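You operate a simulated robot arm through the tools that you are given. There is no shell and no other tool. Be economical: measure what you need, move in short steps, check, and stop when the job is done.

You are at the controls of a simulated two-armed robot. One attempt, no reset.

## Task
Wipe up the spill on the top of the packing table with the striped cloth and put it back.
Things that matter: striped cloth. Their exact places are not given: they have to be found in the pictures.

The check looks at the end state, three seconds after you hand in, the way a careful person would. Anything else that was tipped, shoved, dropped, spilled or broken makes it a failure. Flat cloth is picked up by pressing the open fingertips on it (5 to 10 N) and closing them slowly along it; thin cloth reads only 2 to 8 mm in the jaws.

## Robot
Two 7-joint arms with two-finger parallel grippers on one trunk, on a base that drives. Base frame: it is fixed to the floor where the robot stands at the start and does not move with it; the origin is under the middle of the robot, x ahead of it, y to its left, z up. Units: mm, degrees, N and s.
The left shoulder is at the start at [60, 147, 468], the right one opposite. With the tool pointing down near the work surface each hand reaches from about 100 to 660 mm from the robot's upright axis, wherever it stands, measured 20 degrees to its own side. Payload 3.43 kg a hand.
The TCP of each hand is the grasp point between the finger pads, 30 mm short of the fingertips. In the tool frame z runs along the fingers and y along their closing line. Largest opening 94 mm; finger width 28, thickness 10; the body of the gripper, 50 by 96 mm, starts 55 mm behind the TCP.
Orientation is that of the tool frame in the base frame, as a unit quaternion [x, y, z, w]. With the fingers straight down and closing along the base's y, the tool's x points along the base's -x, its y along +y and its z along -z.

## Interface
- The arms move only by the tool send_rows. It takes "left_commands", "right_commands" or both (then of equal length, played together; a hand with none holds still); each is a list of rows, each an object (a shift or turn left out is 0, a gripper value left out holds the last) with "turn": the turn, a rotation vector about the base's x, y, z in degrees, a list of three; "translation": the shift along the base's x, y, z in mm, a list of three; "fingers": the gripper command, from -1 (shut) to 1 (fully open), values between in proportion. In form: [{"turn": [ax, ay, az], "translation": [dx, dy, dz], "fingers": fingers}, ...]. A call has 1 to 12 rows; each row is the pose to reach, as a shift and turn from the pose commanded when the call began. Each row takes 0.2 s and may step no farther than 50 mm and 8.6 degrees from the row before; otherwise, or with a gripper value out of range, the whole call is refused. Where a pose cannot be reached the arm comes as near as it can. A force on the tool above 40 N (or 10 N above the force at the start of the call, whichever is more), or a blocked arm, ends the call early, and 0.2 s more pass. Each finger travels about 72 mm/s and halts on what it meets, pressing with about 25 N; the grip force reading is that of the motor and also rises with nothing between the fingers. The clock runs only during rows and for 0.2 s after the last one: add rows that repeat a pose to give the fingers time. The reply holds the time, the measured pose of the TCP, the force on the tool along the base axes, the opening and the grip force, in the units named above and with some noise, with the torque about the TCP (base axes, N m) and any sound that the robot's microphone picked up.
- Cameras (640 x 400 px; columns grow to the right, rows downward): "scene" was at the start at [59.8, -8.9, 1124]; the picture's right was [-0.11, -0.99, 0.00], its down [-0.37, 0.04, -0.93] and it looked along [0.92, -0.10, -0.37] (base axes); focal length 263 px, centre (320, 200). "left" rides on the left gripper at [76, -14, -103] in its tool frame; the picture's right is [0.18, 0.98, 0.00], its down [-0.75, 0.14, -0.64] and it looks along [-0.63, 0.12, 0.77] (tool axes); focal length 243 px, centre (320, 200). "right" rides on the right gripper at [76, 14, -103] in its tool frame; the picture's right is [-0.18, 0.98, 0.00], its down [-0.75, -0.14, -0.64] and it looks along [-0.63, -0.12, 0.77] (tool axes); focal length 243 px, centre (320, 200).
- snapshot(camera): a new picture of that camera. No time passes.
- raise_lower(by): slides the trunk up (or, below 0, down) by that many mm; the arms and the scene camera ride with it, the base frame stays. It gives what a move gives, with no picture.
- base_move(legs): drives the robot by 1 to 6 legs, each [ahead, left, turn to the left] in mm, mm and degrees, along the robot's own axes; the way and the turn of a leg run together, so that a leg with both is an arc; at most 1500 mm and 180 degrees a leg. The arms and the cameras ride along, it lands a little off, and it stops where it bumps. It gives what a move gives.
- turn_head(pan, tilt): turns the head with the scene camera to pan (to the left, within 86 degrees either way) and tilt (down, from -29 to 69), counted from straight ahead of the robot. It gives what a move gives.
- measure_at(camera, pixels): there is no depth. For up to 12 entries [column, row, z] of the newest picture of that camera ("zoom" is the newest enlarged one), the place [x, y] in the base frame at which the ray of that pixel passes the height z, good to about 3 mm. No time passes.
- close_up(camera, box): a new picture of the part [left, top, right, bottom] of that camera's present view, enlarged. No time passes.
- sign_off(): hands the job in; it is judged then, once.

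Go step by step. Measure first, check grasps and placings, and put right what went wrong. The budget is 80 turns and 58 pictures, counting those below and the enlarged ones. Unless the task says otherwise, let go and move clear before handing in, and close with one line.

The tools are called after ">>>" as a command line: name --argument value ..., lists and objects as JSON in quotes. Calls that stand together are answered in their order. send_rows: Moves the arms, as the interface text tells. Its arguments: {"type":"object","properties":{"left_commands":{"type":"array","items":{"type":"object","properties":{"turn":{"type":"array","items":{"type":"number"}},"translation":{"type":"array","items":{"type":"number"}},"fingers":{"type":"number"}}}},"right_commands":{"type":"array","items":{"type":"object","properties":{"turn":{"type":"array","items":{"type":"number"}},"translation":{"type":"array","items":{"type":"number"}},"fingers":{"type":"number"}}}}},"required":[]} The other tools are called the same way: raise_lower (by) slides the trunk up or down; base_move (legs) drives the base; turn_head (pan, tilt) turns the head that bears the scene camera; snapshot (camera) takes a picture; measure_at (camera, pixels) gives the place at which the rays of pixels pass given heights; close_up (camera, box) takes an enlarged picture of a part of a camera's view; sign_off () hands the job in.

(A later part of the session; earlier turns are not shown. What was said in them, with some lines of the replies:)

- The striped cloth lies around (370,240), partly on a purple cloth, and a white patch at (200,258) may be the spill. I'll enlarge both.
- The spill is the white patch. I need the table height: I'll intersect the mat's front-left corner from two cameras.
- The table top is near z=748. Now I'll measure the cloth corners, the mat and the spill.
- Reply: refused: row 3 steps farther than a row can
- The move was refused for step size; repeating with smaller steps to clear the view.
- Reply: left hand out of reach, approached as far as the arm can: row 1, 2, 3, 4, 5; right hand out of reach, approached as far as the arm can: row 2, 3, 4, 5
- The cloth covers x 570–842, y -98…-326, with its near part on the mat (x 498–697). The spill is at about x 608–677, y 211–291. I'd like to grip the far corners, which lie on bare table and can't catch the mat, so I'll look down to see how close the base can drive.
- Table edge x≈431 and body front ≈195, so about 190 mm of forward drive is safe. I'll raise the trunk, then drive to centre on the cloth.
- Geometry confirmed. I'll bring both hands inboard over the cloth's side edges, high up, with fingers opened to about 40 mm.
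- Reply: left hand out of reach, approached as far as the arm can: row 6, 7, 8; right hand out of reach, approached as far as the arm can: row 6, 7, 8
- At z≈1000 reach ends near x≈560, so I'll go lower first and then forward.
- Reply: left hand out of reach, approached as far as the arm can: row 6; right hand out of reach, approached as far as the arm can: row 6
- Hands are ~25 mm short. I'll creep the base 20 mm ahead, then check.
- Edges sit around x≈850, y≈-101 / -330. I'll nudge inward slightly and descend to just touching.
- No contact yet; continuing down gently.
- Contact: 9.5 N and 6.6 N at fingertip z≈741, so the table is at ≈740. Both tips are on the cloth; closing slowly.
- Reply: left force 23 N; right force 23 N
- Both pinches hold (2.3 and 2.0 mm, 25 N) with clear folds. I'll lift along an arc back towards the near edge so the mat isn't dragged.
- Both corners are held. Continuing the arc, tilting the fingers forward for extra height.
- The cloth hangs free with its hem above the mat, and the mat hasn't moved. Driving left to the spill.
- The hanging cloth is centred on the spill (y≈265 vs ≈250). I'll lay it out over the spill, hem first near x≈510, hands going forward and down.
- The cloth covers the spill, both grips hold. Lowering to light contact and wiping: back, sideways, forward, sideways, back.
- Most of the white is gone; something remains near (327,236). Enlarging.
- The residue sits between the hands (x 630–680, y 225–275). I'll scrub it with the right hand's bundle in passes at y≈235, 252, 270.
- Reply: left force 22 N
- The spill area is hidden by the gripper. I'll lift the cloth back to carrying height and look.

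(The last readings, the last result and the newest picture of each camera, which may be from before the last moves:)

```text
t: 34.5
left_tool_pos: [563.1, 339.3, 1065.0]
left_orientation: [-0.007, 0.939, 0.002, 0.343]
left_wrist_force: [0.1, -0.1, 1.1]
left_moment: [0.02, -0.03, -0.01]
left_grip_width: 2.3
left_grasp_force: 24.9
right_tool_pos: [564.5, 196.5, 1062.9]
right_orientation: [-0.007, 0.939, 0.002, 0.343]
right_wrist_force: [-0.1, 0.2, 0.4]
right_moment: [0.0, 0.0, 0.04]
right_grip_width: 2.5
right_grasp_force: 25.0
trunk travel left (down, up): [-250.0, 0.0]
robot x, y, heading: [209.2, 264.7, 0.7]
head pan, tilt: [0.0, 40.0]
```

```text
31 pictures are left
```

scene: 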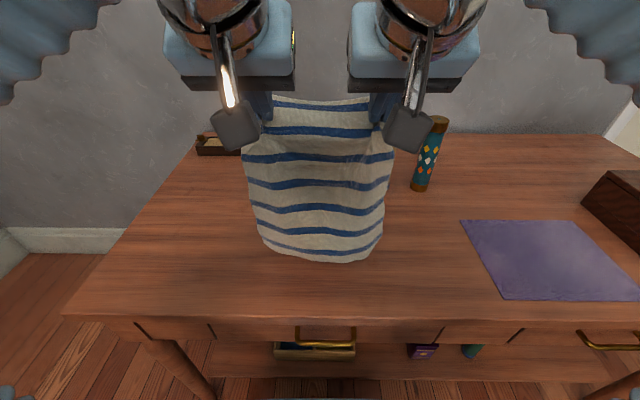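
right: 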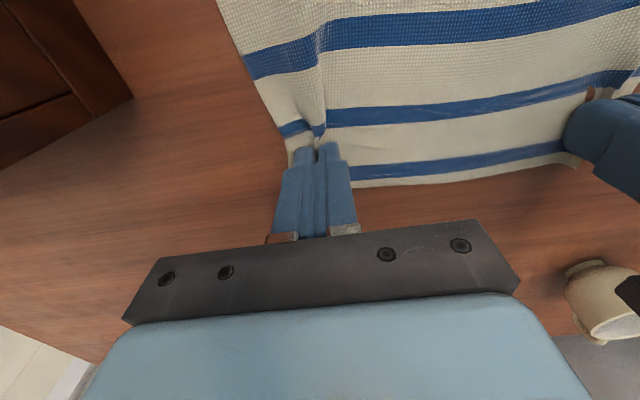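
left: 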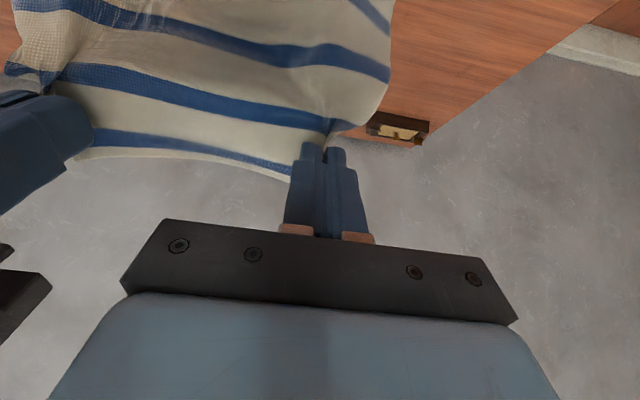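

The cloth blocks the view. I'll drive back to the mat side, fixing the 0.7° heading, and look at the spill site from there.

>>> base_move --legs '[[0, -474, -0.7]]'

>>> turn_head --pan 30 --tilt 40

>>> snapshot --camera "scene"

```text
t: 37.4
left_tool_pos: [569.1, -156.4, 1063.9]
left_orientation: [-0.001, 0.939, 0.001, 0.343]
left_wrist_force: [-0.6, -0.1, -0.1]
left_moment: [-0.04, 0.0, -0.03]
left_grip_width: 2.2
left_grasp_force: 25.4
right_tool_pos: [568.6, -298.8, 1062.2]
right_orientation: [-0.002, 0.94, 0.001, 0.342]
right_wrist_force: [-0.6, 0.1, 0.1]
right_moment: [-0.02, 0.02, -0.01]
right_grip_width: 2.0
right_grasp_force: 25.5
trunk travel left (down, up): [-250.0, 0.0]
robot x, y, heading: [212.5, -227.3, -0.0]
head pan, tilt: [0.0, 40.0]
```

```text
t: 38.4
left_tool_pos: [568.1, -156.0, 1062.8]
left_orientation: [-0.001, 0.94, 0.0, 0.342]
left_wrist_force: [-0.5, -0.2, 0.4]
left_moment: [0.01, 0.0, -0.03]
left_grip_width: 2.3
left_grasp_force: 25.0
right_tool_pos: [567.9, -297.7, 1061.8]
right_orientation: [-0.001, 0.94, 0.0, 0.342]
right_wrist_force: [0.4, 0.7, 0.0]
right_moment: [-0.02, -0.01, 0.03]
right_grip_width: 2.2
right_grasp_force: 25.2
trunk travel left (down, up): [-250.0, 0.0]
robot x, y, heading: [213.1, -228.0, 0.1]
head pan, tilt: [30.0, 40.0]
```

```text
30 pictures are left
```

scene: 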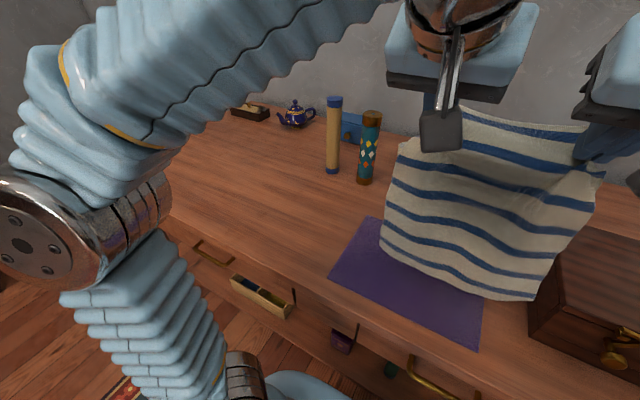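

>>> close_up --camera "scene" --box '[150, 100, 350, 240]'

>>> measure_at --camera "scene" --pixels '[[200, 160, 741], [230, 180, 741], [180, 160, 741], [260, 190, 741]]'

```text
2.86 times, centred on (250, 170) of scene
```

zoom: 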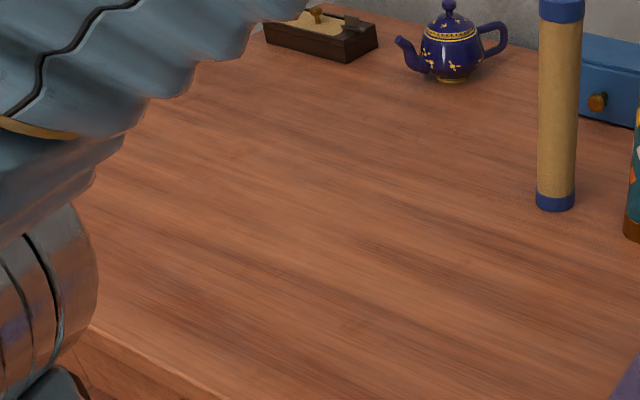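

```text
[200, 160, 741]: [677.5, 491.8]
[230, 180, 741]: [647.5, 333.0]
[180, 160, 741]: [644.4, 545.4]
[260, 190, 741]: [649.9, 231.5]
```

The spill site at around (250,188) is clean wood. Now I'll lay the cloth back: shift +15 mm in y, land the hem near x≈574, then reverse the lifting arc.

>>> send_rows --left_commands '[{"translation": [-13, 15, -20]}, {"translation": [-13, 15, -48]}, {"translation": [0, 15, -62], "turn": [0, 8, 0]}, {"translation": [30, 15, -78], "turn": [0, 16, 0]}, {"translation": [66, 15, -96], "turn": [0, 24, 0]}, {"translation": [102, 15, -117], "turn": [0, 32, 0]}, {"translation": [138, 16, -145], "turn": [0, 40, 0]}, {"translation": [175, 17, -174], "turn": [0, 40, 0]}, {"translation": [210, 18, -207], "turn": [0, 40, 0]}, {"translation": [235, 19, -242], "turn": [0, 40, 0]}, {"translation": [252, 20, -270], "turn": [0, 40, 0]}, {"translation": [260, 20, -284], "turn": [0, 40, 0]}]' --right_commands '[{"translation": [-13, 15, -20]}, {"translation": [-13, 15, -48]}, {"translation": [0, 15, -62], "turn": [0, 8, 0]}, {"translation": [30, 15, -78], "turn": [0, 16, 0]}, {"translation": [66, 15, -96], "turn": [0, 24, 0]}, {"translation": [102, 15, -117], "turn": [0, 32, 0]}, {"translation": [138, 14, -145], "turn": [0, 40, 0]}, {"translation": [175, 13, -174], "turn": [0, 40, 0]}, {"translation": [210, 11, -207], "turn": [0, 40, 0]}, {"translation": [235, 10, -242], "turn": [0, 40, 0]}, {"translation": [252, 9, -270], "turn": [0, 40, 0]}, {"translation": [260, 8, -284], "turn": [0, 40, 0]}]'

>>> turn_head --pan 0 --tilt 40

>>> snapshot --camera "scene"

```text
t: 41.0
left_tool_pos: [828.4, -135.4, 780.0]
left_orientation: [0.0, 1.0, -0.001, 0.0]
left_wrist_force: [-0.3, -17.3, -0.7]
left_moment: [-0.52, -0.04, 0.06]
left_grip_width: 1.9
left_grasp_force: 25.0
right_tool_pos: [828.8, -288.1, 777.7]
right_orientation: [-0.002, 1.0, 0.002, 0.0]
right_wrist_force: [-0.7, 17.6, 0.5]
right_moment: [0.53, 0.03, -0.02]
right_grip_width: 2.2
right_grasp_force: 25.2
trunk travel left (down, up): [-250.0, 0.0]
robot x, y, heading: [212.2, -229.0, 0.2]
head pan, tilt: [30.0, 40.0]
```

```text
t: 41.9
left_tool_pos: [828.8, -135.7, 781.5]
left_orientation: [0.0, 1.0, 0.0, 0.0]
left_wrist_force: [1.2, -23.2, -0.9]
left_moment: [-0.7, 0.0, 0.1]
left_grip_width: 2.0
left_grasp_force: 25.2
right_tool_pos: [828.5, -289.5, 777.0]
right_orientation: [-0.003, 1.0, 0.001, 0.0]
right_wrist_force: [-0.1, 23.2, 0.8]
right_moment: [0.69, 0.03, -0.03]
right_grip_width: 2.5
right_grasp_force: 24.7
trunk travel left (down, up): [-250.0, 0.0]
robot x, y, heading: [213.4, -229.0, -0.0]
head pan, tilt: [0.0, 40.0]
```

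```text
28 pictures are left
```

scene: 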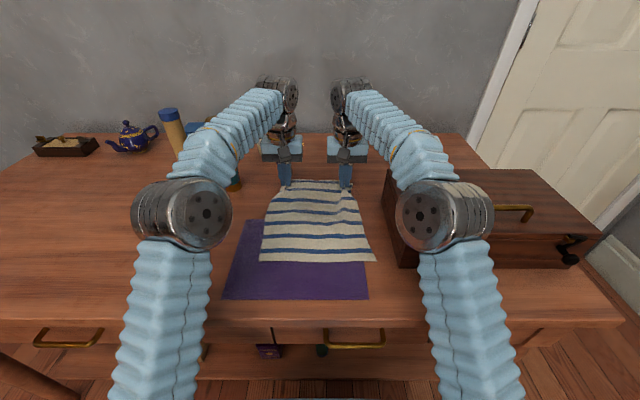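

Hem and mat look as before. Lowering to touch, then opening slowly so the fingertips spread the folds back out.

>>> send_rows --left_commands '[{"translation": [0, -4, -4]}, {"translation": [0, -4, -8]}, {"translation": [0, -4, -8], "fingers": -0.85}, {"translation": [0, -4, -8], "fingers": -0.7}, {"translation": [0, -4, -8], "fingers": -0.55}, {"translation": [0, -4, -8], "fingers": -0.4}, {"translation": [0, -4, -8], "fingers": -0.25}, {"translation": [0, -4, -8], "fingers": -0.15}, {"translation": [0, -4, -8], "fingers": -0.15}]' --right_commands '[{"translation": [0, 4, -2]}, {"translation": [0, 4, -5]}, {"translation": [0, 4, -5], "fingers": -0.85}, {"translation": [0, 4, -5], "fingers": -0.7}, {"translation": [0, 4, -5], "fingers": -0.55}, {"translation": [0, 4, -5], "fingers": -0.4}, {"translation": [0, 4, -5], "fingers": -0.25}, {"translation": [0, 4, -5], "fingers": -0.15}, {"translation": [0, 4, -5], "fingers": -0.15}]'

>>> snapshot --camera "left"

>>> snapshot --camera "right"

```text
t: 43.9
left_tool_pos: [829.6, -140.1, 772.5]
left_orientation: [-0.001, 1.0, 0.001, 0.0]
left_wrist_force: [0.3, -0.7, 1.1]
left_moment: [0.01, 0.05, 0.02]
left_grip_width: 39.7
left_grasp_force: 0.1
right_tool_pos: [828.7, -285.3, 771.6]
right_orientation: [-0.001, 1.0, 0.001, 0.0]
right_wrist_force: [0.1, -0.5, -0.1]
right_moment: [0.04, 0.03, 0.01]
right_grip_width: 39.9
right_grasp_force: 0.0
trunk travel left (down, up): [-250.0, 0.0]
robot x, y, heading: [211.1, -227.3, 0.3]
head pan, tilt: [0.0, 40.0]
```

```text
27 pictures are left
```

left: 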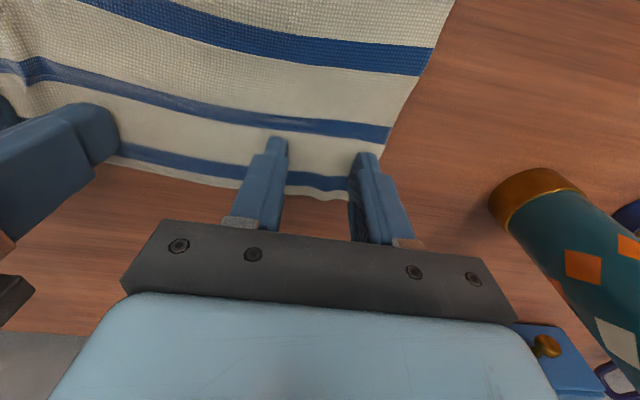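

```text
26 pictures are left
```

right: 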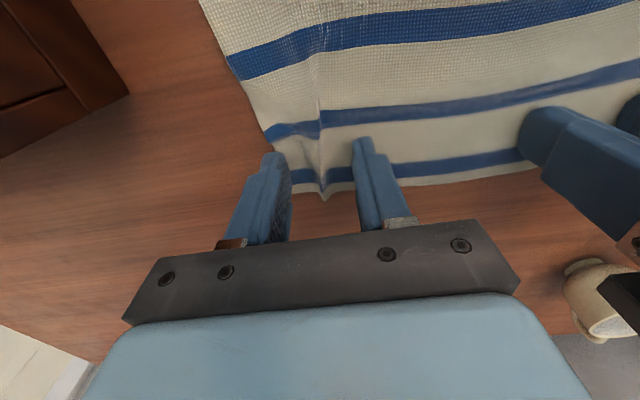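

Both corners are released and nearly flat. Raising and retracting, then checking.

>>> send_rows --left_commands '[{"translation": [0, 0, 20]}, {"translation": [0, 0, 50]}, {"translation": [-25, 0, 85]}, {"translation": [-60, 0, 115]}, {"translation": [-97, 0, 145]}, {"translation": [-140, 0, 160]}, {"translation": [-185, 0, 175]}, {"translation": [-230, 0, 190]}, {"translation": [-230, 45, 190]}, {"translation": [-230, 90, 190]}, {"translation": [-230, 135, 190]}, {"translation": [-230, 180, 190]}]' --right_commands '[{"translation": [0, 0, 20]}, {"translation": [0, 0, 50]}, {"translation": [-25, 0, 85]}, {"translation": [-60, 0, 115]}, {"translation": [-97, 0, 145]}, {"translation": [-140, 0, 160]}, {"translation": [-185, 0, 175]}, {"translation": [-230, 0, 190]}, {"translation": [-230, -45, 190]}, {"translation": [-230, -90, 190]}, {"translation": [-230, -135, 190]}, {"translation": [-230, -180, 190]}]'

>>> snapshot --camera "scene"

>>> close_up --camera "scene" --box '[220, 160, 400, 310]'

```text
t: 46.5
left_tool_pos: [600.0, 40.9, 960.6]
left_orientation: [-0.001, 1.0, 0.0, 0.0]
left_wrist_force: [1.1, -0.3, 0.0]
left_moment: [0.01, 0.0, 0.01]
left_grip_width: 39.8
left_grasp_force: 0.0
right_tool_pos: [595.9, -466.3, 962.8]
right_orientation: [-0.001, 1.0, 0.0, 0.001]
right_wrist_force: [-0.6, 0.0, 0.0]
right_moment: [0.01, -0.02, 0.01]
right_grip_width: 39.9
right_grasp_force: 0.1
trunk travel left (down, up): [-250.0, 0.0]
robot x, y, heading: [213.2, -227.5, 0.1]
head pan, tilt: [0.0, 40.0]
```

```text
25 pictures are left
```

scene: 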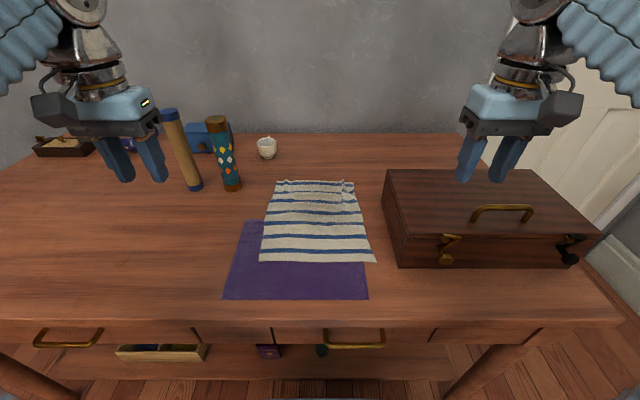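

```text
2.67 times, centred on (310, 235) of scene
```

zoom: 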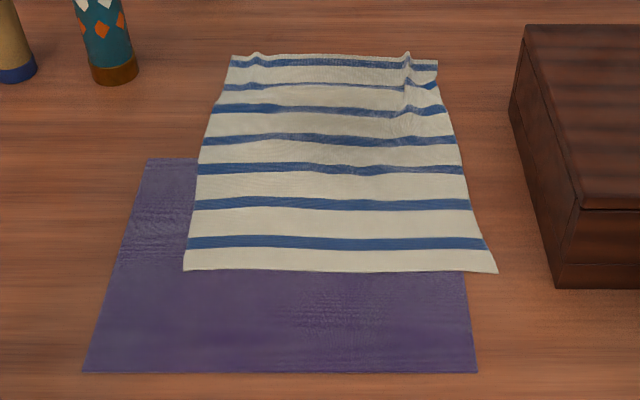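

>>> measure_at --camera "zoom" --pixels '[[230, 57, 748], [438, 61, 748], [498, 273, 748], [183, 270, 748], [145, 158, 748], [82, 372, 748], [477, 372, 748], [110, 80, 748]]'

>>> measure_at --camera "scene" --pixels '[[397, 267, 748], [267, 158, 748], [196, 188, 748]]'

```text
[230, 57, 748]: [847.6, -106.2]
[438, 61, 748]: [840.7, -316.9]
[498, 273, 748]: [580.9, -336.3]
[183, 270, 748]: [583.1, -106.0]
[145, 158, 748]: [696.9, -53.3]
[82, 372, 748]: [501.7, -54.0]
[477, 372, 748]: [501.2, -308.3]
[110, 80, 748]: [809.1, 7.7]
```

```text
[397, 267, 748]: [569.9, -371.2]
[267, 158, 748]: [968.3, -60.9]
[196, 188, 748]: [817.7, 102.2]
```

Cloth corners are within ~10 mm of the original, and the mat, box and tubes are unmoved. One last close look at the spill site.

>>> close_up --camera "scene" --box '[20, 170, 220, 300]'

```text
3.08 times, centred on (120, 235) of scene
```

zoom: 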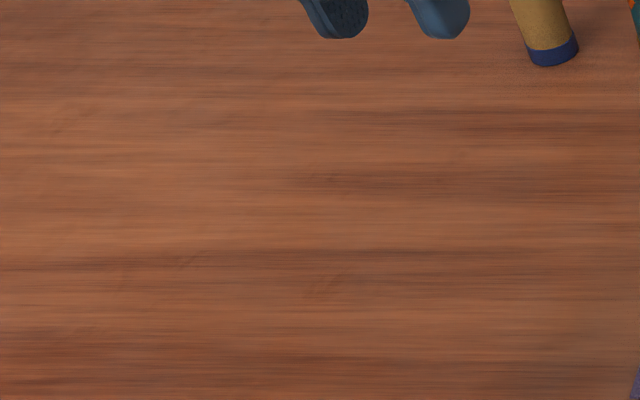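

The table is clean, the cloth is back in place, and both hands are empty and clear, so I'm handing in.

>>> sign_off

```text
The job is handed in.
```

The spill is wiped up and the striped cloth is back on the mat, its corners within about 15 mm of where they started, with a small wrinkle left at its far right corner; nothing else looks moved.
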